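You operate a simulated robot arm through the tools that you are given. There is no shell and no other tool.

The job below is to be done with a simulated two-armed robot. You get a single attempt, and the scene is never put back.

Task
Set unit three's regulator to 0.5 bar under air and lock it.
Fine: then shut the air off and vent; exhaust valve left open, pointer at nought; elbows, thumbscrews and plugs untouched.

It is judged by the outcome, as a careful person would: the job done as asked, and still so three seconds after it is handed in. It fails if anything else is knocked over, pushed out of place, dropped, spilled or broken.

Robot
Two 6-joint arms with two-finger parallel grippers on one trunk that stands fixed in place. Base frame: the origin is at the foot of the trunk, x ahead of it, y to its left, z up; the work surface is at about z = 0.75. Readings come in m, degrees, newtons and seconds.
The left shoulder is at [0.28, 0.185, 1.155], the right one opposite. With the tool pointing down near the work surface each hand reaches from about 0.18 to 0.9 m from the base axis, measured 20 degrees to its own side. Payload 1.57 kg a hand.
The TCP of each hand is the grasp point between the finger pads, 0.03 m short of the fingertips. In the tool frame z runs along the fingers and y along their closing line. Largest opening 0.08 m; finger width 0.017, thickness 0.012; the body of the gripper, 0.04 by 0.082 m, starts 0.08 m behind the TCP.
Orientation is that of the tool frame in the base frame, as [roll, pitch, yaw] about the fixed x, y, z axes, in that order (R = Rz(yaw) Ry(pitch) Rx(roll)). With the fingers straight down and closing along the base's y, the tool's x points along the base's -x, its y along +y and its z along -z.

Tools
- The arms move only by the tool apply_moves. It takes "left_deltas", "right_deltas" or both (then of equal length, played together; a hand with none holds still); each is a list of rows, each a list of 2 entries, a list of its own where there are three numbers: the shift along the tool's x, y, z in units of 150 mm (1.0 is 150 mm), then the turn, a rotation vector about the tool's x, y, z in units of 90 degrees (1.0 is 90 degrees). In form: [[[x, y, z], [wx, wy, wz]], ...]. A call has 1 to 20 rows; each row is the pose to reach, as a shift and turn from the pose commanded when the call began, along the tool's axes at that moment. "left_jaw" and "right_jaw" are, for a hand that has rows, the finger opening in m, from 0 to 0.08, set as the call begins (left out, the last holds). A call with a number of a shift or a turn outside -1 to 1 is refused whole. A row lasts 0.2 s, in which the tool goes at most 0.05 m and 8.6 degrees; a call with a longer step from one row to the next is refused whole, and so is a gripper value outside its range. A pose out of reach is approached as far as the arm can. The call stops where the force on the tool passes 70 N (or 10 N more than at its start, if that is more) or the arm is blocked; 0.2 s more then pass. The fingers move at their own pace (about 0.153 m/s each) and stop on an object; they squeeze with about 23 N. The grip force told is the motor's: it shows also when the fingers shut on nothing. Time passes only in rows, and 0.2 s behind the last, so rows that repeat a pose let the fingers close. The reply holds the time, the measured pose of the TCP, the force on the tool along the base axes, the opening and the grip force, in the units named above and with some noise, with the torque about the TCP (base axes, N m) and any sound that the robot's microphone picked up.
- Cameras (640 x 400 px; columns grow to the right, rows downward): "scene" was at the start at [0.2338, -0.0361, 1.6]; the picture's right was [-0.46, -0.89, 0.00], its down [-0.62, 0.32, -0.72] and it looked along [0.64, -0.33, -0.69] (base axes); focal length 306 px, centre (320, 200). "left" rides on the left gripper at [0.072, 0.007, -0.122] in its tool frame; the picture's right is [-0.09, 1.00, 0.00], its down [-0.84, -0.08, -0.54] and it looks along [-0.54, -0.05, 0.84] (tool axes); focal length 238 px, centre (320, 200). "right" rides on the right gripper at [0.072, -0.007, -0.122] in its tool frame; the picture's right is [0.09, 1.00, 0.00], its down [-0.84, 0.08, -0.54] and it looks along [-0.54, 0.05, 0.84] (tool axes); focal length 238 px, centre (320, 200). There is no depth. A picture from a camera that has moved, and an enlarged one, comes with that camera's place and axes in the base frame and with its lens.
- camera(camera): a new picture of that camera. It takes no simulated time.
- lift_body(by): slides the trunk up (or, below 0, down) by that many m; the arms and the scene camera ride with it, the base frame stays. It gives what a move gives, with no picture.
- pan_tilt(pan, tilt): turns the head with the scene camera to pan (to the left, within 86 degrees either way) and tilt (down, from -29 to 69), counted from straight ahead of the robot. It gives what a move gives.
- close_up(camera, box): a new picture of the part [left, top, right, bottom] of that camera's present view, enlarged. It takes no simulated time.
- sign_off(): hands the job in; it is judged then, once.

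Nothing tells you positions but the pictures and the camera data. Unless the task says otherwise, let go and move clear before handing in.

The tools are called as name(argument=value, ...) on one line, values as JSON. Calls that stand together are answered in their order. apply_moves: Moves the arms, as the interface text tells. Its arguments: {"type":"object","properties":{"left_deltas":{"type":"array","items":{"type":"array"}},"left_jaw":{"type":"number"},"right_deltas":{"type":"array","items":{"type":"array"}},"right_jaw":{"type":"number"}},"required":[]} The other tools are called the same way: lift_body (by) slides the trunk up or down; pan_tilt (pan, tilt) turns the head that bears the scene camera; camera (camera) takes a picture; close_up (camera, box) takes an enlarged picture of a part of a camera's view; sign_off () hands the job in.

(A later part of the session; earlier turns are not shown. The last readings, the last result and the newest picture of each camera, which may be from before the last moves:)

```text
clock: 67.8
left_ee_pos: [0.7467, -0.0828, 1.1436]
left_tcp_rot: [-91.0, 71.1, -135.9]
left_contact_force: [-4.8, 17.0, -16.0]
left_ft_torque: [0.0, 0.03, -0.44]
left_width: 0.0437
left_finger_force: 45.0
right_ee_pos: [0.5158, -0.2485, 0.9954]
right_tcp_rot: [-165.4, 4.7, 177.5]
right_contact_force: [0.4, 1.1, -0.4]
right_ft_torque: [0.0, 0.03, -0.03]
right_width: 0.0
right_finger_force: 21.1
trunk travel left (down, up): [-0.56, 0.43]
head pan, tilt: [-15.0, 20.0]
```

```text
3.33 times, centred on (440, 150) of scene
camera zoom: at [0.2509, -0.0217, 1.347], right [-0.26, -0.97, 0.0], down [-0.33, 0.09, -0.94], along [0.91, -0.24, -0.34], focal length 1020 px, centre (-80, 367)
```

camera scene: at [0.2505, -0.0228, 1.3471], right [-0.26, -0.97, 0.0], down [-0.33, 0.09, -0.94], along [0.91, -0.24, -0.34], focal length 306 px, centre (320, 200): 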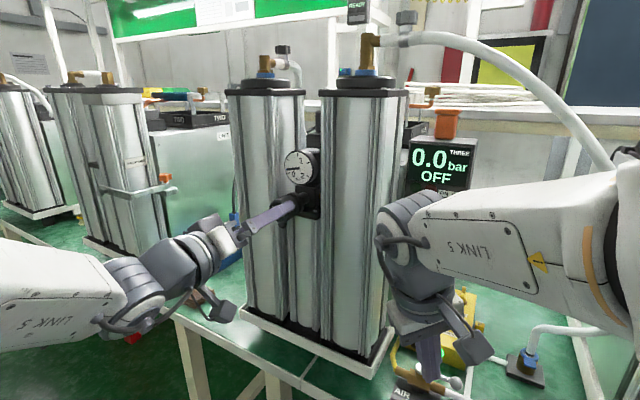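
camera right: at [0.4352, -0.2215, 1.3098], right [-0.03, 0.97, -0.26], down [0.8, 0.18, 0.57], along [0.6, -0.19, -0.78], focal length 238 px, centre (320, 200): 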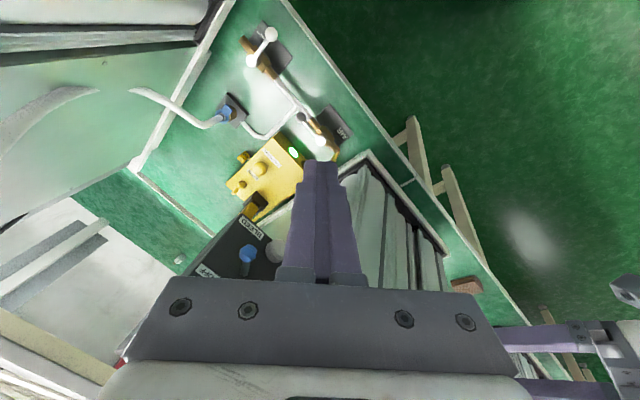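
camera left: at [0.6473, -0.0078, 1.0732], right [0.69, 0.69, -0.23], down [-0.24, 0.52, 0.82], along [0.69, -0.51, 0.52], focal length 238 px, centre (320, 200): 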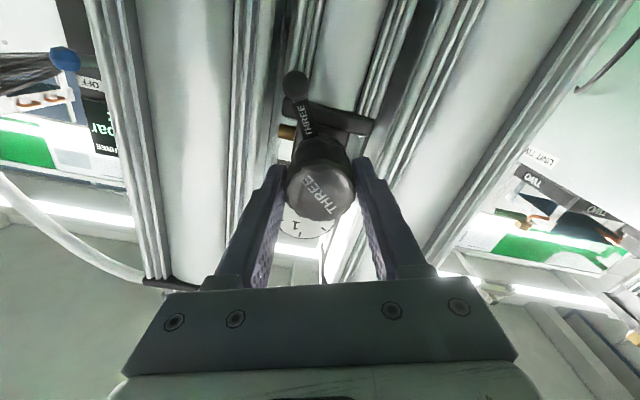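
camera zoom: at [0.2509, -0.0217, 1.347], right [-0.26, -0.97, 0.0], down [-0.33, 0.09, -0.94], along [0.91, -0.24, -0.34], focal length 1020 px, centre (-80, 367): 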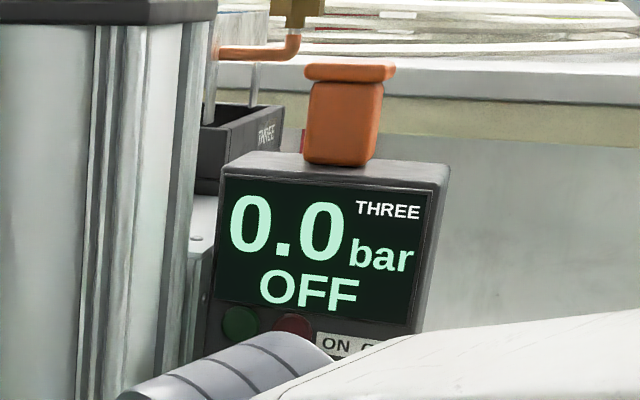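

The blue is just the pointer's tip; it now settles at about 0.25 bar. So 16° gave roughly 0.11 bar; I'll turn about 28° more and re-read.

apply_moves(left_deltas=[[[0, 0.017, 0], [0, 0, 0.06]], [[0, 0.017, 0], [0, 0, 0.12]], [[0, 0.017, 0], [0, 0, 0.18]], [[0, 0.017, 0], [0, 0, 0.24]], [[0, 0.017, 0], [0, 0, 0.3]], [[0, 0.017, 0], [0, 0, 0.3]], [[0, 0.017, 0], [0, 0, 0.3]], [[0, 0.017, 0], [0, 0, 0.3]], [[0, 0.017, 0], [0, 0, 0.3]]])

close_up(camera="scene", box=[285, 140, 325, 190])

camera(camera="left")

```text
clock: 69.8
left_ee_pos: [0.7466, -0.0825, 1.1425]
left_tcp_rot: [91.0, 81.9, 46.0]
left_contact_force: [-10.5, 5.6, -12.3]
left_ft_torque: [0.41, 0.35, 0.88]
left_width: 0.0437
left_finger_force: 45.4
right_ee_pos: [0.5162, -0.2507, 0.9954]
right_tcp_rot: [-165.5, 4.6, 177.6]
right_contact_force: [-0.6, -0.2, -0.9]
right_ft_torque: [0.01, 0.01, 0.03]
right_width: 0.0
right_finger_force: 21.4
trunk travel left (down, up): [-0.56, 0.43]
head pan, tilt: [-15.0, 20.0]
```

```text
8.00 times, centred on (305, 165) of scene
camera zoom: at [0.2504, -0.0223, 1.3471], right [-0.26, -0.97, 0.0], down [-0.33, 0.09, -0.94], along [0.91, -0.24, -0.34], focal length 2447 px, centre (440, 480)
```

zoom: 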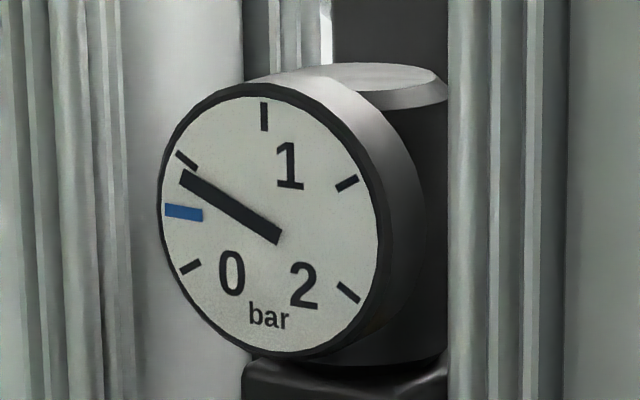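

```text
taken
camera left: at [0.6723, 0.0167, 1.0729], right [0.69, 0.69, 0.23], down [-0.52, 0.24, 0.82], along [0.5, -0.69, 0.52], focal length 238 px, centre (320, 200)
```

left: 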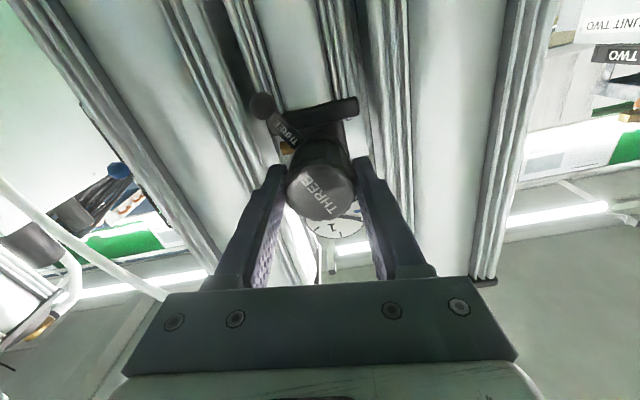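

Pointer near 0.46 and the blue hand lagging; I'll wait for it to settle before judging.

apply_moves(left_deltas=[[[0, 0, 0], [0, 0, 0]], [[0, 0, 0], [0, 0, 0]], [[0, 0, 0], [0, 0, 0]], [[0, 0, 0], [0, 0, 0]], [[0, 0, 0], [0, 0, 0]], [[0, 0, 0], [0, 0, 0]], [[0, 0, 0], [0, 0, 0]]])

close_up(camera="scene", box=[285, 140, 325, 190])

```text
clock: 71.4
left_ee_pos: [0.7471, -0.0823, 1.144]
left_tcp_rot: [91.2, 81.8, 46.0]
left_contact_force: [-11.0, 5.4, -12.4]
left_ft_torque: [0.06, 0.05, 0.69]
left_width: 0.0437
left_finger_force: 45.6
right_ee_pos: [0.5152, -0.2493, 0.997]
right_tcp_rot: [-165.4, 4.6, 177.5]
right_contact_force: [0.0, -0.5, -0.4]
right_ft_torque: [0.02, 0.01, -0.03]
right_width: 0.0002
right_finger_force: 21.0
trunk travel left (down, up): [-0.56, 0.43]
head pan, tilt: [-15.0, 20.0]
```

```text
8.00 times, centred on (305, 165) of scene
camera zoom: at [0.2505, -0.0223, 1.3471], right [-0.26, -0.97, 0.0], down [-0.33, 0.09, -0.94], along [0.91, -0.24, -0.34], focal length 2447 px, centre (440, 480)
```

zoom: 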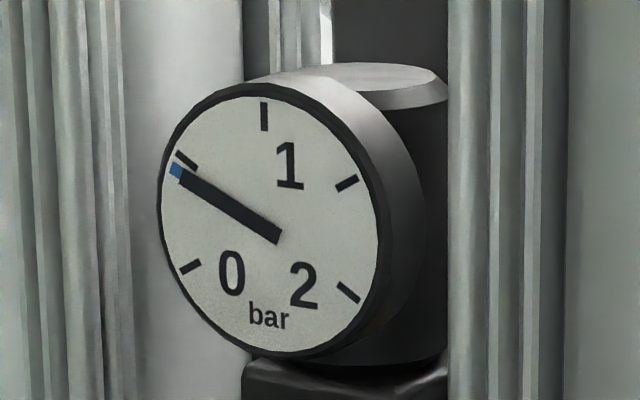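

Settled at about 0.45 bar by the pointer's direction. Turning another 7°.

apply_moves(left_deltas=[[[0, 0, 0], [0, 0, 0.04]], [[0, 0, 0], [0, 0, 0.075]], [[0, 0, 0], [0, 0, 0.075]], [[0, 0, 0], [0, 0, 0.075]], [[0, 0, 0], [0, 0, 0.075]], [[0, 0, 0], [0, 0, 0.075]], [[0, 0, 0], [0, 0, 0.075]], [[0, 0, 0], [0, 0, 0.075]]])

close_up(camera="scene", box=[290, 145, 320, 185])

close_up(camera="left", box=[290, 180, 390, 260])

```text
clock: 73.2
left_ee_pos: [0.7477, -0.0825, 1.1436]
left_tcp_rot: [90.6, 75.2, 45.5]
left_contact_force: [-18.3, 5.9, -12.9]
left_ft_torque: [0.03, 0.01, 0.62]
left_width: 0.0438
left_finger_force: 45.3
right_ee_pos: [0.5154, -0.2488, 0.9968]
right_tcp_rot: [-165.5, 4.6, 177.4]
right_contact_force: [-0.7, 0.2, 0.4]
right_ft_torque: [0.05, -0.02, -0.01]
right_width: 0.0001
right_finger_force: 21.6
trunk travel left (down, up): [-0.56, 0.43]
head pan, tilt: [-15.0, 20.0]
```

```text
10.00 times, centred on (305, 165) of scene
camera zoom: at [0.2501, -0.0222, 1.3472], right [-0.26, -0.97, 0.0], down [-0.33, 0.09, -0.94], along [0.91, -0.24, -0.34], focal length 3058 px, centre (470, 550)
```

zoom: 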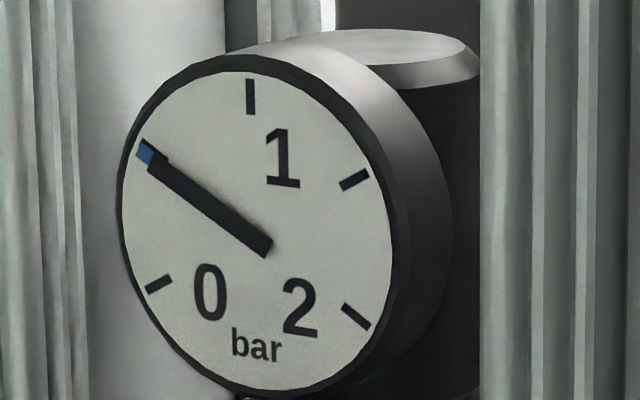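

```text
5.00 times, centred on (340, 220) of left
camera zoom: at [0.6784, 0.0226, 1.0755], right [0.67, 0.66, 0.34], down [-0.59, 0.18, 0.79], along [0.46, -0.73, 0.51], focal length 1192 px, centre (220, 100)
```

zoom: 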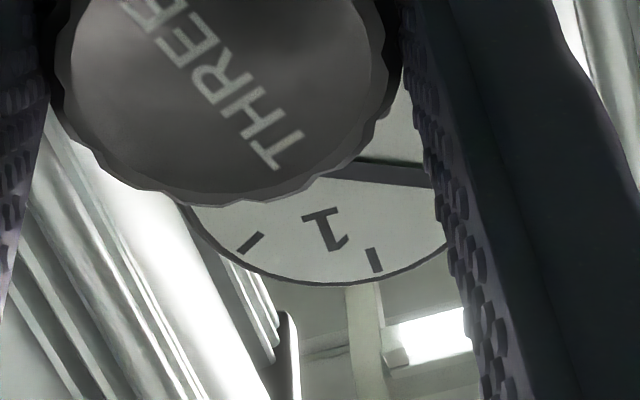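

The pointer lies right on the 0.5 mark (about 0.496 by calculation). Releasing the knob gently and checking that it holds.

apply_moves(left_deltas=[[[0, 0, 0], [0, 0, 0]], [[0, 0, 0], [0, 0, 0]], [[0, 0, 0], [0, 0, 0]], [[0, 0, -0.09], [0, 0, 0]], [[0, 0, -0.18], [0, 0, 0]], [[0, 0, -0.27], [0, 0, 0]], [[0, 0, -0.27], [0, 0, 0]], [[0, 0, -0.27], [0, 0, 0]]], left_jaw=0.08)

close_up(camera="scene", box=[290, 145, 320, 185])

camera(camera="left")

close_up(camera="left", box=[240, 60, 400, 220])

```text
clock: 75.0
left_ee_pos: [0.7192, -0.0526, 1.1438]
left_tcp_rot: [90.3, 75.0, 45.1]
left_contact_force: [-0.3, 0.3, 0.1]
left_ft_torque: [0.0, -0.02, 0.0]
left_width: 0.08
left_finger_force: 0.0
right_ee_pos: [0.5157, -0.2494, 0.9951]
right_tcp_rot: [-165.5, 4.6, 177.5]
right_contact_force: [0.6, 0.1, 0.2]
right_ft_torque: [0.03, -0.01, 0.02]
right_width: 0.0002
right_finger_force: 21.2
trunk travel left (down, up): [-0.56, 0.43]
head pan, tilt: [-15.0, 20.0]
```

```text
10.00 times, centred on (305, 165) of scene
camera zoom: at [0.2505, -0.0224, 1.3471], right [-0.26, -0.97, 0.0], down [-0.33, 0.09, -0.94], along [0.91, -0.24, -0.34], focal length 3058 px, centre (470, 550)
```

zoom: 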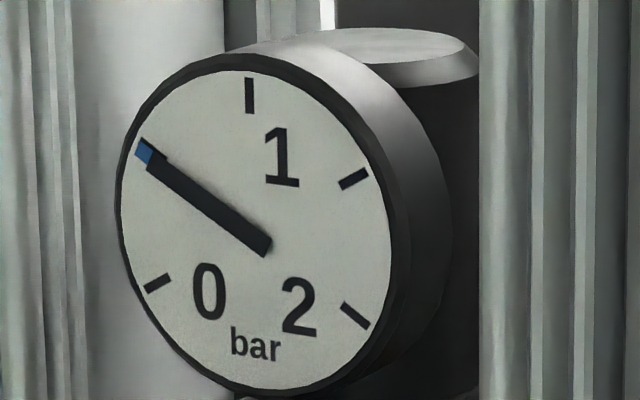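

```text
taken
camera left: at [0.6507, 0.0514, 1.0766], right [0.67, 0.66, 0.35], down [-0.59, 0.18, 0.79], along [0.46, -0.73, 0.51], focal length 238 px, centre (320, 200)
```

left: 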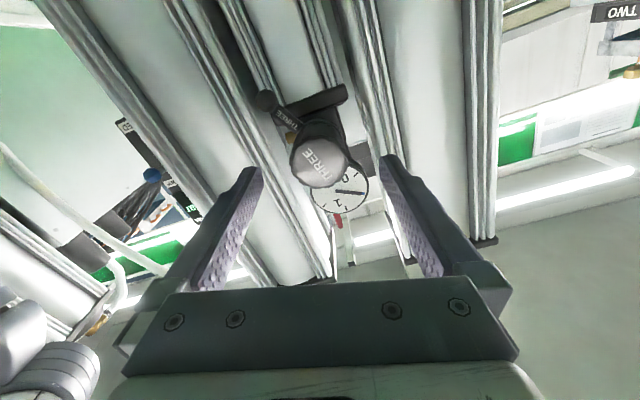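

```text
2.50 times, centred on (320, 140) of left
camera zoom: at [0.6507, 0.0514, 1.0766], right [0.67, 0.66, 0.35], down [-0.59, 0.18, 0.79], along [0.46, -0.73, 0.51], focal length 596 px, centre (320, 350)
```

zoom: 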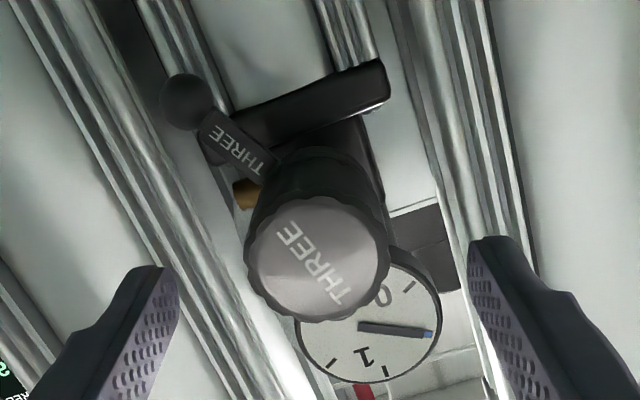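

The setting holds at 0.5 after release. Now leveling the left hand and lining up with the lock lever's ball on the right side.

apply_moves(left_deltas=[[[0.07, -0.07, 0], [0, 0, -0.05]], [[0.14, -0.14, 0], [0, 0, -0.1]], [[0.2, -0.2, 0], [0, 0, -0.14]], [[0.261, -0.263, 0], [0, 0, -0.167]], [[0.261, -0.263, 0], [0, 0, -0.167]]], left_jaw=0.05)

camera(camera="left")

close_up(camera="scene", box=[240, 150, 340, 250])

```text
clock: 76.2
left_ee_pos: [0.6987, -0.0713, 1.096]
left_tcp_rot: [-117.9, 89.8, -163.0]
left_contact_force: [0.4, 0.3, -0.1]
left_ft_torque: [0.0, -0.04, -0.04]
left_width: 0.0501
left_finger_force: 0.2
right_ee_pos: [0.5147, -0.249, 0.995]
right_tcp_rot: [-165.5, 4.6, 177.5]
right_contact_force: [-0.3, -0.1, 0.2]
right_ft_torque: [0.0, 0.0, 0.01]
right_width: 0.0
right_finger_force: 21.4
trunk travel left (down, up): [-0.56, 0.43]
head pan, tilt: [-15.0, 20.0]
```

```text
taken
camera left: at [0.6169, 0.0194, 1.0236], right [0.71, 0.7, 0.09], down [-0.43, 0.33, 0.84], along [0.56, -0.63, 0.54], focal length 238 px, centre (320, 200)
```

left: 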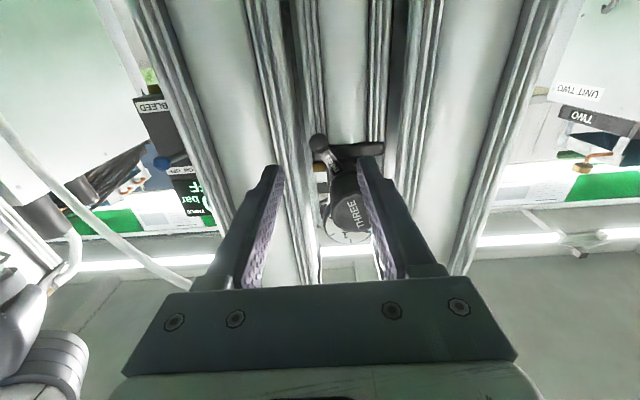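

```text
4.00 times, centred on (290, 200) of scene
camera zoom: at [0.2506, -0.0224, 1.3471], right [-0.26, -0.97, 0.0], down [-0.33, 0.09, -0.94], along [0.91, -0.24, -0.34], focal length 1223 px, centre (440, 200)
```

zoom: 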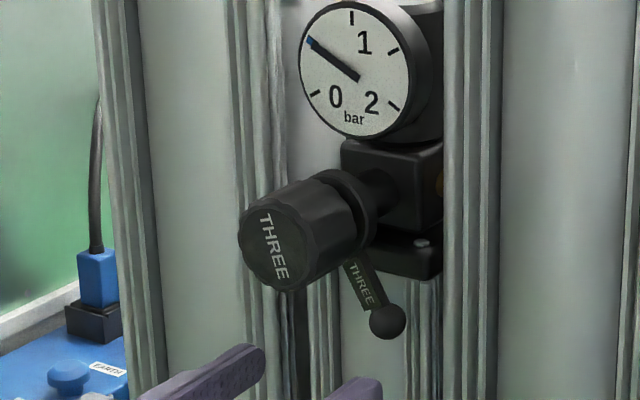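

Ball centred again. Advancing to cage it, then swinging the lever back left to its locked stop.

apply_moves(left_deltas=[[[0, 0, 0.13], [0, 0, 0]], [[0, 0, 0.26], [0, 0, 0]], [[0, 0, 0.4], [0, 0, 0]]])

apply_moves(left_deltas=[[[0, 0, 0], [0, 0, 0]], [[0.02, 0.06, 0], [0, 0, 0]], [[0.03, 0.12, 0], [0, 0, 0]], [[0.04, 0.18, 0], [0, 0, 0]], [[0.04, 0.24, 0], [0, 0, 0]]], left_jaw=0.03)

camera(camera="left")

close_up(camera="scene", box=[240, 130, 340, 230])

```text
clock: 77.0
left_ee_pos: [0.7416, -0.1155, 1.0961]
left_tcp_rot: [-127.9, 89.8, -173.0]
left_contact_force: [0.6, -0.1, -0.4]
left_ft_torque: [0.01, 0.0, 0.02]
left_width: 0.0497
left_finger_force: 0.1
right_ee_pos: [0.5154, -0.25, 0.9954]
right_tcp_rot: [-165.5, 4.6, 177.5]
right_contact_force: [-0.2, -0.8, 0.5]
right_ft_torque: [0.02, -0.03, 0.01]
right_width: 0.0
right_finger_force: 21.1
trunk travel left (down, up): [-0.56, 0.43]
head pan, tilt: [-15.0, 20.0]
```

```text
clock: 78.2
left_ee_pos: [0.768, -0.0891, 1.0896]
left_tcp_rot: [-131.9, 89.9, -177.1]
left_contact_force: [-0.3, -0.2, 0.4]
left_ft_torque: [-0.01, -0.01, 0.01]
left_width: 0.0301
left_finger_force: 0.1
right_ee_pos: [0.5163, -0.2501, 0.9953]
right_tcp_rot: [-165.6, 4.6, 177.5]
right_contact_force: [-0.3, 1.1, -0.4]
right_ft_torque: [0.03, 0.0, -0.02]
right_width: 0.0
right_finger_force: 21.2
trunk travel left (down, up): [-0.56, 0.43]
head pan, tilt: [-15.0, 20.0]
```

```text
taken
camera left: at [0.6855, 0.0012, 1.018], right [0.71, 0.7, 0.09], down [-0.44, 0.33, 0.84], along [0.56, -0.63, 0.54], focal length 238 px, centre (320, 200)
```

left: 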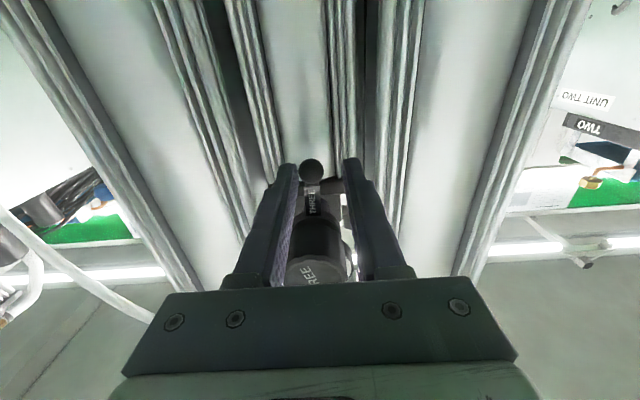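

```text
4.00 times, centred on (290, 180) of scene
camera zoom: at [0.2505, -0.0225, 1.3471], right [-0.26, -0.97, 0.0], down [-0.33, 0.09, -0.94], along [0.91, -0.24, -0.34], focal length 1223 px, centre (440, 280)
```

zoom: 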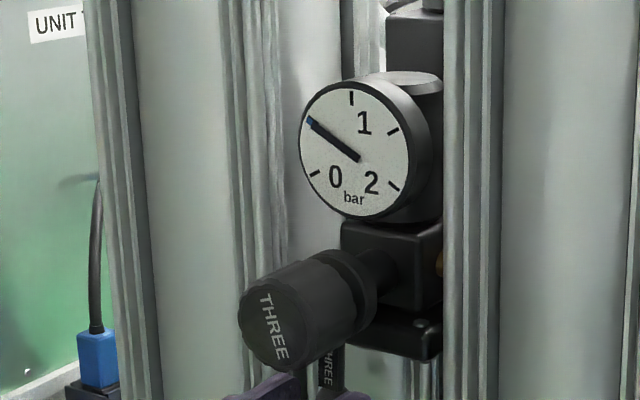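

Lever halfway across and the gauge still at 0.5. Continuing to the left stop.

apply_moves(left_deltas=[[[0, 0.05, 0], [0, 0, 0]], [[-0.015, 0.1, 0], [0, 0, 0]], [[-0.03, 0.14, 0], [0, 0, 0]], [[-0.04, 0.17, 0], [0, 0, 0]]])

camera(camera="left")

```text
clock: 79.2
left_ee_pos: [0.7847, -0.0715, 1.0963]
left_tcp_rot: [-148.2, 89.8, 166.6]
left_contact_force: [-1.5, -1.0, -2.3]
left_ft_torque: [0.02, -0.05, -0.09]
left_width: 0.0321
left_finger_force: 0.7
right_ee_pos: [0.5148, -0.2501, 0.9958]
right_tcp_rot: [-165.5, 4.6, 177.4]
right_contact_force: [0.4, 0.2, 0.6]
right_ft_torque: [0.0, -0.03, 0.0]
right_width: 0.0
right_finger_force: 21.5
trunk travel left (down, up): [-0.56, 0.43]
head pan, tilt: [-15.0, 20.0]
```

```text
taken
camera left: at [0.703, 0.0195, 1.0239], right [0.71, 0.7, 0.09], down [-0.43, 0.33, 0.84], along [0.56, -0.63, 0.54], focal length 238 px, centre (320, 200)
```

left: 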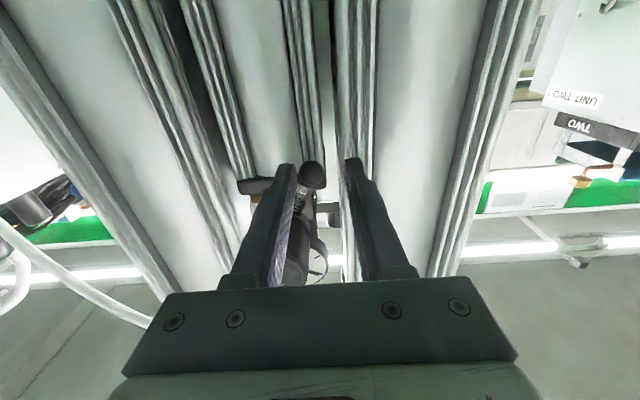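

Contact with the stop is beginning. A small extra push to seat it firmly.

apply_moves(left_deltas=[[[-0.01, 0.03, 0], [0, 0, 0]], [[-0.02, 0.05, 0], [0, 0, 0]]])

close_up(camera="scene", box=[240, 130, 340, 230])

```text
clock: 79.8
left_ee_pos: [0.7895, -0.068, 1.0964]
left_tcp_rot: [-172.8, 89.5, 141.8]
left_contact_force: [-13.7, -6.4, -13.5]
left_ft_torque: [0.47, -0.08, -0.5]
left_width: 0.0423
left_finger_force: 7.0
right_ee_pos: [0.5159, -0.2501, 0.9947]
right_tcp_rot: [-165.5, 4.6, 177.5]
right_contact_force: [0.0, -0.7, 0.3]
right_ft_torque: [-0.01, -0.01, 0.03]
right_width: 0.0
right_finger_force: 21.2
trunk travel left (down, up): [-0.56, 0.43]
head pan, tilt: [-15.0, 20.0]
```

```text
4.00 times, centred on (290, 180) of scene
camera zoom: at [0.2503, -0.023, 1.3469], right [-0.26, -0.97, 0.0], down [-0.33, 0.09, -0.94], along [0.91, -0.24, -0.34], focal length 1223 px, centre (440, 280)
```

zoom: 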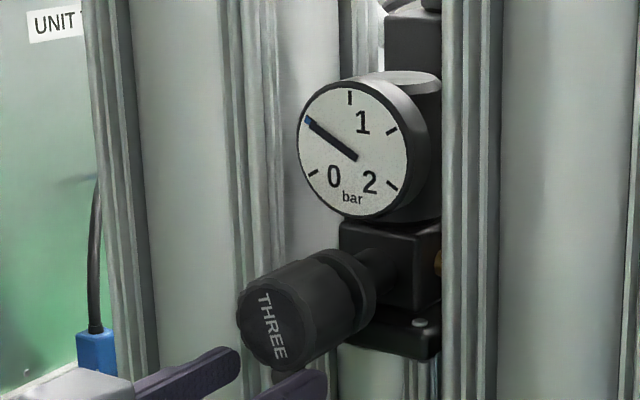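

Locked at the stop, gauge still at 0.5. Backing the left hand out, and rechecking the dial and lever.

apply_moves(left_deltas=[[[0.02, -0.06, 0], [0, 0, 0]], [[0.02, -0.06, -0.13], [0, 0, 0]], [[0.02, -0.06, -0.26], [0, 0, 0]], [[0.02, -0.06, -0.4], [0, 0, 0]], [[0.02, -0.06, -0.4], [0, 0, 0]]], left_jaw=0.048)

close_up(camera="scene", box=[290, 145, 320, 185])

close_up(camera="left", box=[240, 100, 400, 260])

```text
clock: 81.0
left_ee_pos: [0.7423, -0.0328, 1.0992]
left_tcp_rot: [-123.4, 90.0, -168.5]
left_contact_force: [-0.7, 0.0, 0.1]
left_ft_torque: [-0.02, -0.02, 0.0]
left_width: 0.0479
left_finger_force: 0.1
right_ee_pos: [0.5145, -0.2492, 0.9957]
right_tcp_rot: [-165.5, 4.7, 177.5]
right_contact_force: [-1.2, -0.7, 0.0]
right_ft_torque: [-0.02, -0.01, 0.05]
right_width: 0.0001
right_finger_force: 20.9
trunk travel left (down, up): [-0.56, 0.43]
head pan, tilt: [-15.0, 20.0]
```

```text
10.00 times, centred on (305, 165) of scene
camera zoom: at [0.2506, -0.0225, 1.3471], right [-0.26, -0.97, 0.0], down [-0.33, 0.09, -0.94], along [0.91, -0.24, -0.34], focal length 3058 px, centre (470, 550)
```

zoom: 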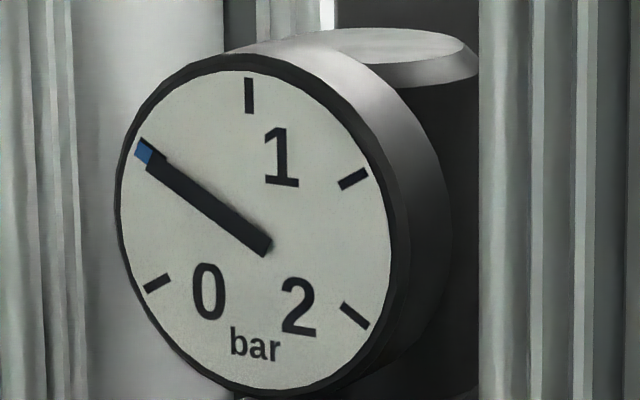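

```text
2.50 times, centred on (320, 180) of left
camera zoom: at [0.6596, 0.0589, 1.0257], right [0.71, 0.7, 0.09], down [-0.44, 0.33, 0.84], along [0.56, -0.63, 0.54], focal length 596 px, centre (320, 250)
```

zoom: 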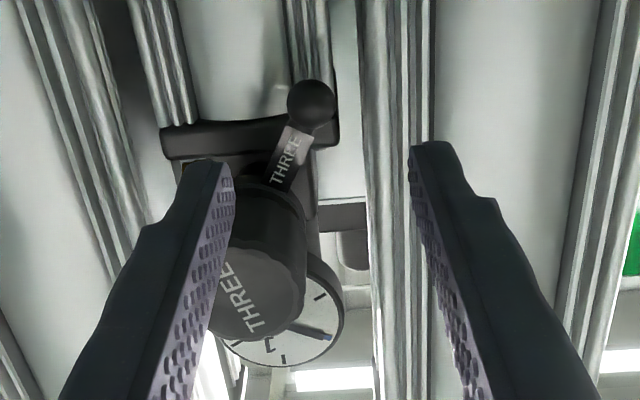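

Everything on the regulator is set and locked at 0.5 bar. Now I back the left hand further off and raise the trunk for the right hand's valve work.

apply_moves(left_deltas=[[[0, 0.1, -0.1], [0, 0, 0]], [[0, 0.2, -0.2], [0, 0, 0]], [[0, 0.3, -0.3], [0, 0, 0]], [[0, 0.4, -0.35], [0, 0, 0]]])

lift_body(by=0.29)

pan_tilt(pan=-27.2, tilt=43.9)

camera(camera="scene")

camera(camera="right")

```text
clock: 82.0
left_ee_pos: [0.7487, 0.0482, 1.0962]
left_tcp_rot: [-133.0, 90.0, -178.4]
left_contact_force: [0.1, -0.4, 0.5]
left_ft_torque: [-0.01, 0.01, 0.0]
left_width: 0.0478
left_finger_force: 0.1
right_ee_pos: [0.5157, -0.25, 0.9954]
right_tcp_rot: [-165.4, 4.6, 177.5]
right_contact_force: [-0.5, -1.1, 0.7]
right_ft_torque: [-0.03, 0.01, 0.04]
right_width: 0.0
right_finger_force: 21.6
trunk travel left (down, up): [-0.56, 0.43]
head pan, tilt: [-15.0, 20.0]
```

```text
clock: 84.9
left_ee_pos: [0.7475, 0.0472, 1.3865]
left_tcp_rot: [-129.8, 90.0, -174.8]
left_contact_force: [0.9, -0.4, 0.2]
left_ft_torque: [-0.01, -0.01, 0.0]
left_width: 0.0479
left_finger_force: 0.2
right_ee_pos: [0.516, -0.2484, 1.2854]
right_tcp_rot: [-165.5, 4.7, 177.5]
right_contact_force: [-0.6, 0.4, 0.5]
right_ft_torque: [0.0, -0.02, -0.01]
right_width: 0.0001
right_finger_force: 21.1
trunk travel left (down, up): [-0.85, 0.14]
head pan, tilt: [-15.0, 20.0]
```

```text
clock: 85.8
left_ee_pos: [0.7482, 0.047, 1.3859]
left_tcp_rot: [-129.5, 89.9, -174.6]
left_contact_force: [0.2, -1.0, 0.1]
left_ft_torque: [-0.02, -0.01, 0.01]
left_width: 0.048
left_finger_force: 0.1
right_ee_pos: [0.5158, -0.2498, 1.2864]
right_tcp_rot: [-165.6, 4.6, 177.5]
right_contact_force: [0.1, 0.2, -0.1]
right_ft_torque: [0.0, -0.01, 0.01]
right_width: 0.0002
right_finger_force: 21.7
trunk travel left (down, up): [-0.85, 0.14]
head pan, tilt: [-27.2, 43.9]
```

```text
taken
camera scene: at [0.2338, -0.0359, 1.6001], right [-0.46, -0.89, 0.0], down [-0.62, 0.32, -0.72], along [0.64, -0.33, -0.69], focal length 306 px, centre (320, 200)
```

scene: 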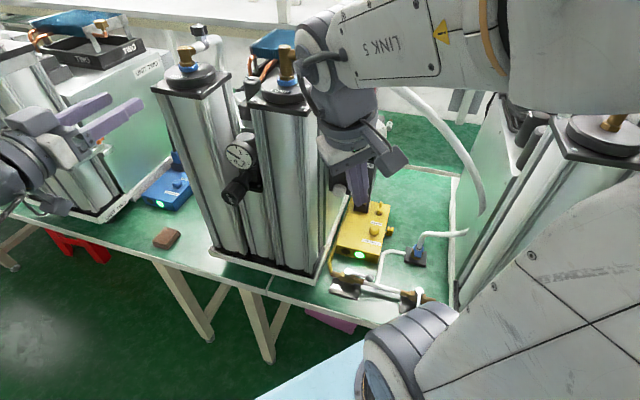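

```text
taken
camera right: at [0.4353, -0.2211, 1.4001], right [-0.03, 0.97, -0.26], down [0.8, 0.18, 0.57], along [0.6, -0.19, -0.78], focal length 238 px, centre (320, 200)
```

right: 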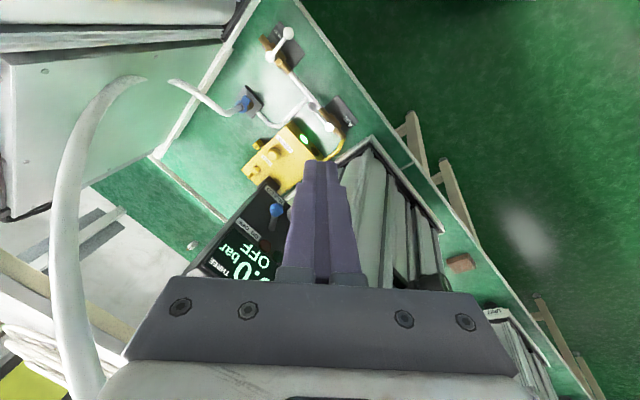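

Both arms rode up clear. I'll straighten the right hand to vertical and bring it down toward the valve area.

apply_moves(right_deltas=[[[0.03, -0.055, 0.19], [-0.032, 0.01, 0]], [[0.06, -0.11, 0.38], [-0.064, 0.02, 0]], [[0.09, -0.165, 0.57], [-0.097, 0.03, 0]], [[0.125, -0.22, 0.76], [-0.129, 0.04, 0]], [[0.156, -0.272, 0.95], [-0.161, 0.051, 0]]])

camera(camera="scene")

```text
clock: 87.0
left_ee_pos: [0.7469, 0.0471, 1.3868]
left_tcp_rot: [-130.8, 89.9, -175.9]
left_contact_force: [0.7, 0.5, -0.8]
left_ft_torque: [-0.01, 0.01, -0.01]
left_width: 0.0478
left_finger_force: 0.0
right_ee_pos: [0.51, -0.2554, 1.1356]
right_tcp_rot: [-171.4, 1.9, 177.0]
right_contact_force: [0.1, 0.1, 0.3]
right_ft_torque: [0.02, 0.02, 0.0]
right_width: 0.0
right_finger_force: 21.4
right hand out of reach, approached as far as the arm can: row 1, 2, 3, 4, 5
trunk travel left (down, up): [-0.85, 0.14]
head pan, tilt: [-27.2, 43.9]
```

```text
taken
camera scene: at [0.234, -0.036, 1.6], right [-0.46, -0.89, 0.0], down [-0.62, 0.32, -0.72], along [0.64, -0.33, -0.69], focal length 306 px, centre (320, 200)
```

scene: 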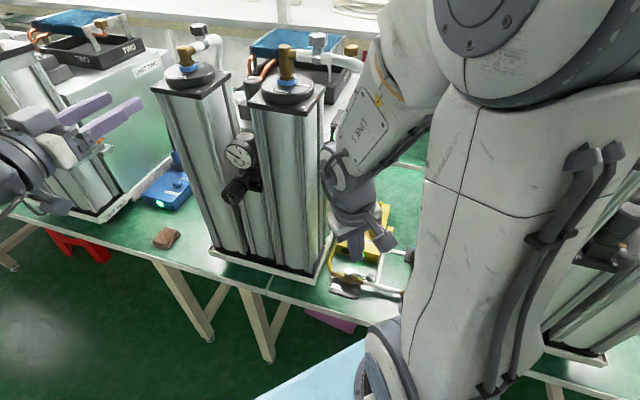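

Continuing downward and outward to the earlier comfortable pose.

apply_moves(right_deltas=[[[-0.04, -0.07, 0.19], [-0.02, 0.004, 0]], [[-0.08, -0.14, 0.38], [-0.04, 0.008, 0]], [[-0.12, -0.21, 0.57], [-0.06, 0.012, 0]], [[-0.16, -0.28, 0.77], [-0.08, 0.016, 0]], [[-0.2, -0.35, 0.97], [-0.095, 0.02, 0]]])

camera(camera="right")

camera(camera="scene")

```text
clock: 88.2
left_ee_pos: [0.7469, 0.0466, 1.3865]
left_tcp_rot: [-130.5, 89.9, -175.6]
left_contact_force: [0.4, -0.2, 1.1]
left_ft_torque: [-0.01, 0.02, 0.01]
left_width: 0.0478
left_finger_force: 0.1
right_ee_pos: [0.5577, -0.2522, 0.9968]
right_tcp_rot: [-178.0, 0.5, 176.3]
right_contact_force: [0.9, 1.0, -0.1]
right_ft_torque: [0.03, 0.01, 0.01]
right_width: 0.0001
right_finger_force: 21.0
right hand out of reach, approached as far as the arm can: row 1, 2, 3, 4, 5
trunk travel left (down, up): [-0.85, 0.14]
head pan, tilt: [-27.2, 43.9]
```

```text
taken
camera right: at [0.4859, -0.2491, 1.1194], right [-0.03, 1.0, -0.03], down [0.84, 0.04, 0.55], along [0.55, -0.01, -0.84], focal length 238 px, centre (320, 200)
```

right: 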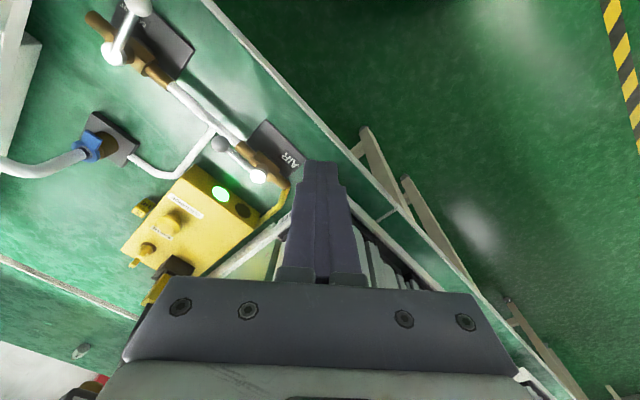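

```text
taken
camera scene: at [0.2337, -0.036, 1.6], right [-0.46, -0.89, 0.0], down [-0.62, 0.32, -0.72], along [0.64, -0.33, -0.69], focal length 306 px, centre (320, 200)
```

scene: 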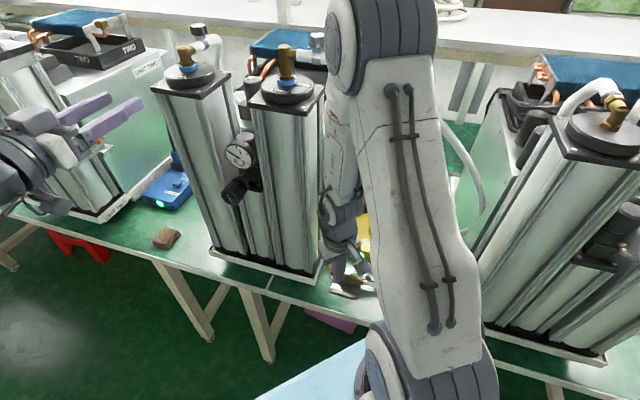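

The right arm is back in its usual posture. I'll yaw it to face the bench and then lean it, as before.

apply_moves(right_deltas=[[[0.007, -0.054, 0], [0, 0, 0.076]], [[0.014, -0.108, 0], [0, 0, 0.152]], [[0.021, -0.162, 0], [0, 0, 0.228]], [[0.028, -0.216, 0], [0, 0, 0.304]], [[0.035, -0.27, 0], [0, 0, 0.38]], [[0.043, -0.325, 0], [0, 0, 0.456]]])

```text
clock: 89.6
left_ee_pos: [0.7473, 0.046, 1.3877]
left_tcp_rot: [-144.8, 89.9, 170.0]
left_contact_force: [0.6, 0.4, -0.1]
left_ft_torque: [0.0, 0.03, 0.02]
left_width: 0.048
left_finger_force: 0.1
right_ee_pos: [0.5409, -0.298, 0.9889]
right_tcp_rot: [-179.1, 1.1, 135.7]
right_contact_force: [0.2, 0.8, 0.3]
right_ft_torque: [0.05, 0.0, 0.0]
right_width: 0.0
right_finger_force: 21.3
right hand out of reach, approached as far as the arm can: row 1, 2, 3, 4, 5, 6
trunk travel left (down, up): [-0.85, 0.14]
head pan, tilt: [-27.2, 43.9]
```

Now leaning and moving to the start point above and behind the open AIR lever.

apply_moves(right_deltas=[[[-0.14, 0.005, 0.11], [0, -0.07, 0]], [[-0.28, 0.01, 0.22], [0, -0.14, 0]], [[-0.42, 0.015, 0.33], [0, -0.21, 0]], [[-0.56, 0.02, 0.442], [0, -0.278, 0]]])

camera(camera="right")

camera(camera="scene")

```text
clock: 90.6
left_ee_pos: [0.7489, 0.0469, 1.3858]
left_tcp_rot: [-131.5, 89.9, -176.7]
left_contact_force: [-0.7, 0.0, 0.2]
left_ft_torque: [-0.03, -0.01, 0.01]
left_width: 0.0477
left_finger_force: 0.1
right_ee_pos: [0.6038, -0.3593, 0.9215]
right_tcp_rot: [-179.6, 25.5, 134.0]
right_contact_force: [1.5, 2.5, -0.1]
right_ft_torque: [-0.19, 0.19, -0.09]
right_width: 0.0001
right_finger_force: 21.0
right hand out of reach, approached as far as the arm can: row 1, 2
trunk travel left (down, up): [-0.85, 0.14]
head pan, tilt: [-27.2, 43.9]
```

```text
taken
camera right: at [0.5187, -0.2775, 1.0016], right [0.66, 0.75, -0.05], down [0.42, -0.32, 0.85], along [0.62, -0.58, -0.53], focal length 238 px, centre (320, 200)
```

right: 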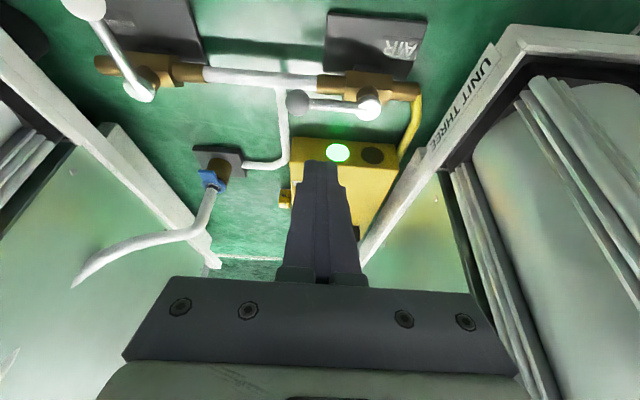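

```text
taken
camera scene: at [0.2341, -0.036, 1.6], right [-0.46, -0.89, 0.0], down [-0.62, 0.32, -0.72], along [0.64, -0.33, -0.69], focal length 306 px, centre (320, 200)
```

scene: 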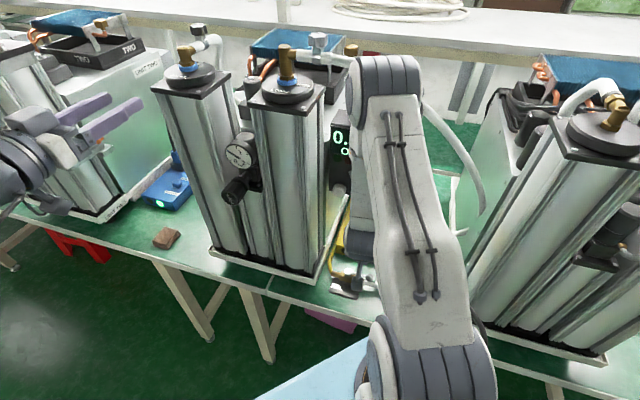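

A small force reading appeared; holding still to see whether it's real.

apply_moves(right_deltas=[[[0, 0, 0], [0, 0, 0]], [[0, 0, 0], [0, 0, 0]]])

close_up(camera="scene", box=[310, 90, 410, 300])

```text
clock: 91.2
left_ee_pos: [0.7475, 0.047, 1.3849]
left_tcp_rot: [-130.2, 89.8, -175.4]
left_contact_force: [-0.2, -0.5, 0.2]
left_ft_torque: [0.02, 0.0, 0.01]
left_width: 0.0479
left_finger_force: 0.1
right_ee_pos: [0.6063, -0.3552, 0.9207]
right_tcp_rot: [179.9, 25.3, 135.8]
right_contact_force: [0.4, -0.4, -0.9]
right_ft_torque: [0.01, 0.03, -0.01]
right_width: 0.0
right_finger_force: 21.6
trunk travel left (down, up): [-0.85, 0.14]
head pan, tilt: [-27.2, 43.9]
```

```text
1.90 times, centred on (360, 195) of scene
camera zoom: at [0.2338, -0.036, 1.6], right [-0.46, -0.89, 0.0], down [-0.62, 0.32, -0.72], along [0.64, -0.33, -0.69], focal length 583 px, centre (244, 210)
```

zoom: 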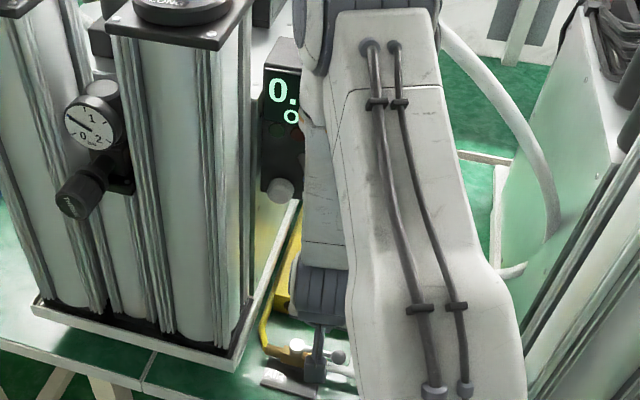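

It was only motion; no contact now. Sliding the closed fingertips down behind the AIR lever.

apply_moves(right_deltas=[[[0, 0, 0.2], [0, 0, 0]], [[0, 0, 0.4], [0, 0, 0]], [[0, 0, 0.55], [0, 0, 0]], [[0, 0, 0.645], [0, 0, 0]]])

camera(camera="right")

close_up(camera="right", box=[220, 80, 440, 260])

```text
clock: 92.2
left_ee_pos: [0.7479, 0.0472, 1.3866]
left_tcp_rot: [-129.8, 89.9, -174.9]
left_contact_force: [0.2, -0.5, 0.0]
left_ft_torque: [-0.03, -0.01, 0.0]
left_width: 0.0479
left_finger_force: 0.1
right_ee_pos: [0.6347, -0.3824, 0.8331]
right_tcp_rot: [180.0, 25.1, 135.8]
right_contact_force: [0.9, 1.3, -0.3]
right_ft_torque: [0.01, 0.03, -0.01]
right_width: 0.0
right_finger_force: 21.0
trunk travel left (down, up): [-0.85, 0.14]
head pan, tilt: [-27.2, 43.9]
```

```text
taken
camera right: at [0.5467, -0.3062, 0.9136], right [0.63, 0.77, -0.04], down [0.43, -0.31, 0.85], along [0.64, -0.55, -0.53], focal length 238 px, centre (320, 200)
```

right: 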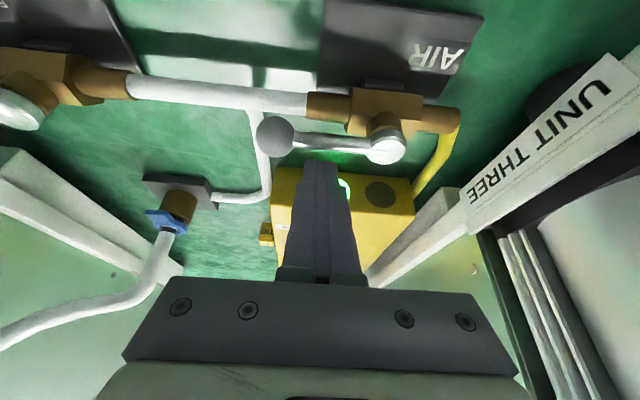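

```text
2.22 times, centred on (330, 170) of right
camera zoom: at [0.5467, -0.3062, 0.9136], right [0.63, 0.77, -0.04], down [0.43, -0.31, 0.85], along [0.64, -0.55, -0.53], focal length 530 px, centre (298, 267)
```

zoom: 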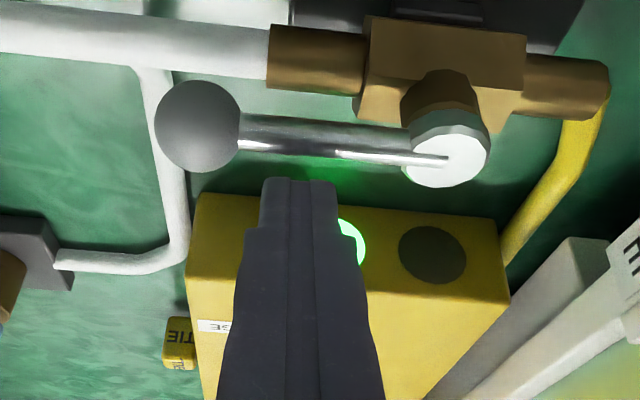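

The fingertips are behind the AIR lever. Sweeping it back toward its closed position at the front.

apply_moves(right_deltas=[[[0.066, 0, -0.031], [0, 0, 0]], [[0.126, -0.023, -0.059], [0, 0, 0]], [[0.189, -0.027, -0.088], [0, 0, 0]], [[0.252, -0.014, -0.118], [0, 0, 0]], [[0.309, 0.017, -0.144], [0, 0, 0]], [[0.356, 0.063, -0.166], [0, 0, 0]]])

camera(camera="right")

```text
clock: 93.6
left_ee_pos: [0.7477, 0.0476, 1.3857]
left_tcp_rot: [-130.3, 89.9, -175.4]
left_contact_force: [0.1, 0.0, 0.3]
left_ft_torque: [-0.04, -0.02, 0.0]
left_width: 0.0481
left_finger_force: 0.1
right_ee_pos: [0.5996, -0.3359, 0.8346]
right_tcp_rot: [-180.0, 25.1, 135.9]
right_contact_force: [0.5, 0.5, -0.7]
right_ft_torque: [0.0, 0.0, 0.0]
right_width: 0.0
right_finger_force: 21.2
trunk travel left (down, up): [-0.85, 0.14]
head pan, tilt: [-27.2, 43.9]
```

```text
taken
camera right: at [0.5102, -0.2587, 0.9153], right [0.63, 0.77, -0.04], down [0.43, -0.31, 0.85], along [0.64, -0.55, -0.53], focal length 238 px, centre (320, 200)
```

right: 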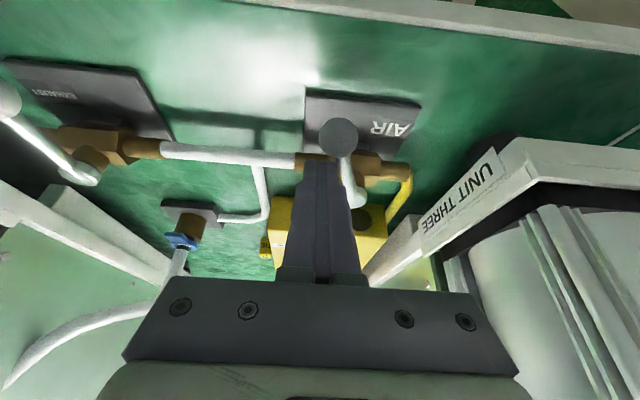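

Nearly there. Pushing the last bit to the closed stop.

apply_moves(right_deltas=[[[0.025, 0.035, -0.012], [0, 0, 0]], [[0.042, 0.065, -0.02], [0, 0, 0]], [[0.045, 0.08, -0.021], [0, 0, 0]], [[0.045, 0.09, -0.021], [0, 0, 0]]])

camera(camera="right")

close_up(camera="scene", box=[215, 130, 265, 210])

```text
clock: 94.6
left_ee_pos: [0.7469, 0.0478, 1.3851]
left_tcp_rot: [-130.1, 90.0, -175.1]
left_contact_force: [0.1, 0.5, 0.2]
left_ft_torque: [0.02, 0.03, -0.01]
left_width: 0.0479
left_finger_force: 0.1
right_ee_pos: [0.6028, -0.3209, 0.8355]
right_tcp_rot: [-180.0, 25.1, 135.8]
right_contact_force: [-0.1, -0.5, 0.1]
right_ft_torque: [-0.02, 0.02, 0.0]
right_width: 0.0001
right_finger_force: 21.3
trunk travel left (down, up): [-0.85, 0.14]
head pan, tilt: [-27.2, 43.9]
```

```text
taken
camera right: at [0.5144, -0.2437, 0.9154], right [0.63, 0.77, -0.04], down [0.43, -0.31, 0.85], along [0.64, -0.55, -0.53], focal length 238 px, centre (320, 200)
```

right: 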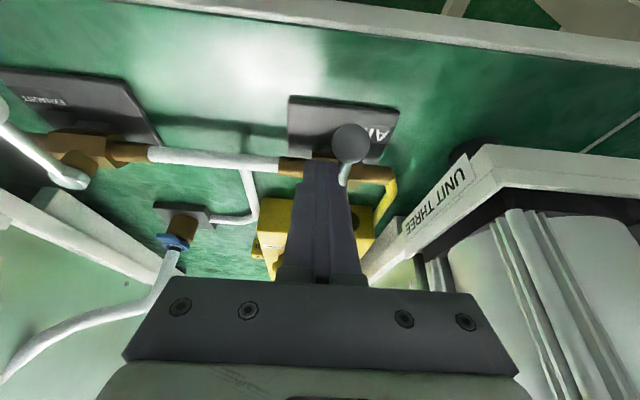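

```text
5.00 times, centred on (240, 170) of scene
camera zoom: at [0.2337, -0.036, 1.6], right [-0.46, -0.89, 0.0], down [-0.62, 0.32, -0.72], along [0.64, -0.33, -0.69], focal length 1529 px, centre (720, 350)
```

zoom: 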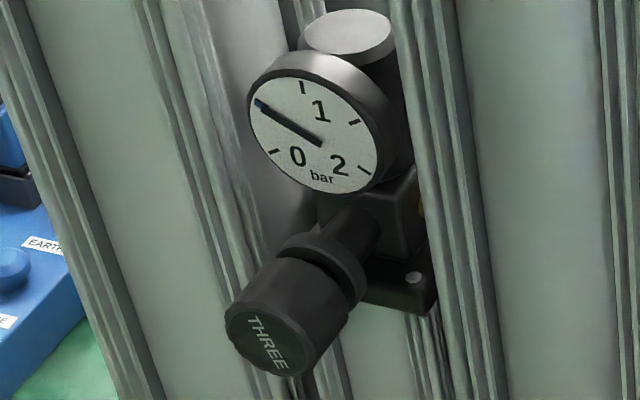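

Very close to the stop; a 3–4 mm nudge to feel it.

apply_moves(right_deltas=[[[0, 0.012, 0], [0, 0, 0]], [[0, 0.024, 0], [0, 0, 0]]])

```text
clock: 95.2
left_ee_pos: [0.7471, 0.0459, 1.386]
left_tcp_rot: [-140.3, 89.9, 174.5]
left_contact_force: [-0.4, 0.5, -0.6]
left_ft_torque: [-0.02, 0.02, 0.0]
left_width: 0.0484
left_finger_force: 0.0
right_ee_pos: [0.6032, -0.3202, 0.8354]
right_tcp_rot: [180.0, 25.1, 135.6]
right_contact_force: [-8.9, -13.4, 3.3]
right_ft_torque: [-0.34, 0.19, -0.18]
right_width: 0.0
right_finger_force: 21.2
trunk travel left (down, up): [-0.85, 0.14]
head pan, tilt: [-27.2, 43.9]
```

AIR is shut on its stop. Backing off, lifting, and moving along the bench toward EXHAUST.

apply_moves(right_deltas=[[[0, -0.1, 0], [0, 0, 0]], [[-0.085, -0.1, -0.18], [0, 0, 0]], [[-0.169, -0.1, -0.362], [0, 0, 0]], [[-0.169, -0.3, -0.362], [0, 0, 0]], [[-0.169, -0.55, -0.362], [0, 0, 0]], [[-0.169, -0.8, -0.362], [0, 0, 0]], [[-0.169, -0.98, -0.362], [0, 0, 0]]])

camera(camera="right")

camera(camera="scene")

```text
clock: 96.8
left_ee_pos: [0.7484, 0.048, 1.3856]
left_tcp_rot: [-129.8, 89.8, -174.9]
left_contact_force: [0.8, 0.7, 0.4]
left_ft_torque: [0.01, -0.02, -0.03]
left_width: 0.048
left_finger_force: 0.1
right_ee_pos: [0.5026, -0.4246, 0.8941]
right_tcp_rot: [-180.0, 25.1, 135.9]
right_contact_force: [0.1, 1.1, -0.3]
right_ft_torque: [0.0, -0.02, 0.01]
right_width: 0.0
right_finger_force: 21.0
trunk travel left (down, up): [-0.85, 0.14]
head pan, tilt: [-27.2, 43.9]
```

```text
taken
camera right: at [0.4141, -0.3467, 0.9745], right [0.63, 0.77, -0.04], down [0.43, -0.31, 0.85], along [0.64, -0.55, -0.53], focal length 238 px, centre (320, 200)
```

right: 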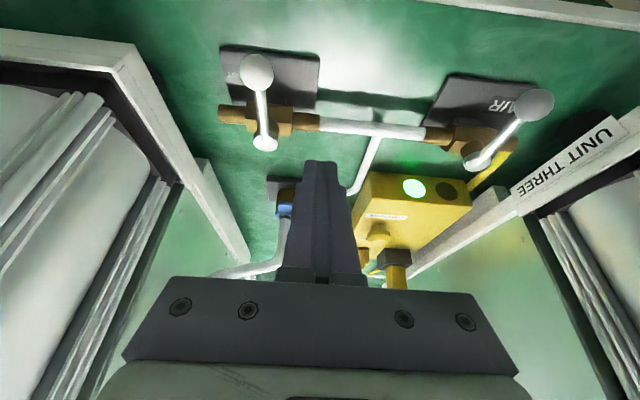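

```text
taken
camera scene: at [0.2338, -0.0359, 1.6], right [-0.46, -0.89, 0.0], down [-0.62, 0.32, -0.72], along [0.64, -0.33, -0.69], focal length 306 px, centre (320, 200)
```

scene: 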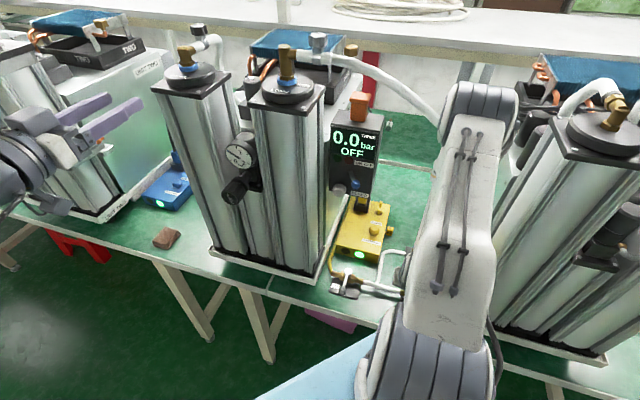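

Good reach here. Moving over the EXHAUST lever to its far side.

apply_moves(right_deltas=[[[0.015, -0.14, -0.007], [0, 0, 0]], [[0.03, -0.28, -0.014], [0, 0, 0]], [[0.045, -0.42, -0.02], [0, 0, 0]], [[0.058, -0.54, -0.027], [0, 0, 0]]])

camera(camera="right")

```text
clock: 97.8
left_ee_pos: [0.7474, 0.0472, 1.3864]
left_tcp_rot: [-123.9, 89.9, -169.0]
left_contact_force: [-0.5, 0.2, -0.6]
left_ft_torque: [0.01, -0.02, -0.02]
left_width: 0.048
left_finger_force: 0.0
right_ee_pos: [0.4383, -0.4753, 0.893]
right_tcp_rot: [-179.9, 25.2, 135.8]
right_contact_force: [-0.3, -1.0, 0.2]
right_ft_torque: [-0.03, 0.03, -0.02]
right_width: 0.0003
right_finger_force: 21.4
trunk travel left (down, up): [-0.85, 0.14]
head pan, tilt: [-27.2, 43.9]
```

```text
taken
camera right: at [0.3502, -0.398, 0.9742], right [0.63, 0.77, -0.04], down [0.43, -0.31, 0.85], along [0.64, -0.55, -0.53], focal length 238 px, centre (320, 200)
```

right: 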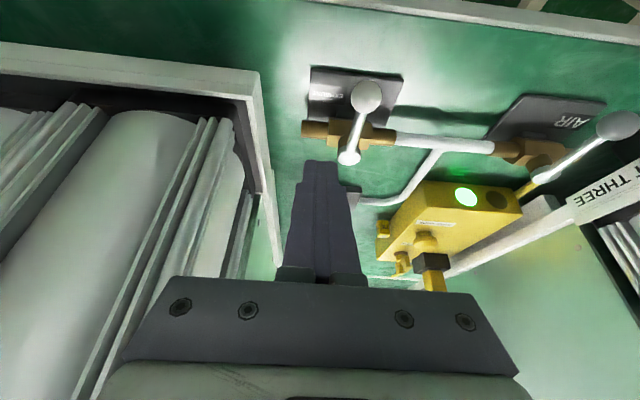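

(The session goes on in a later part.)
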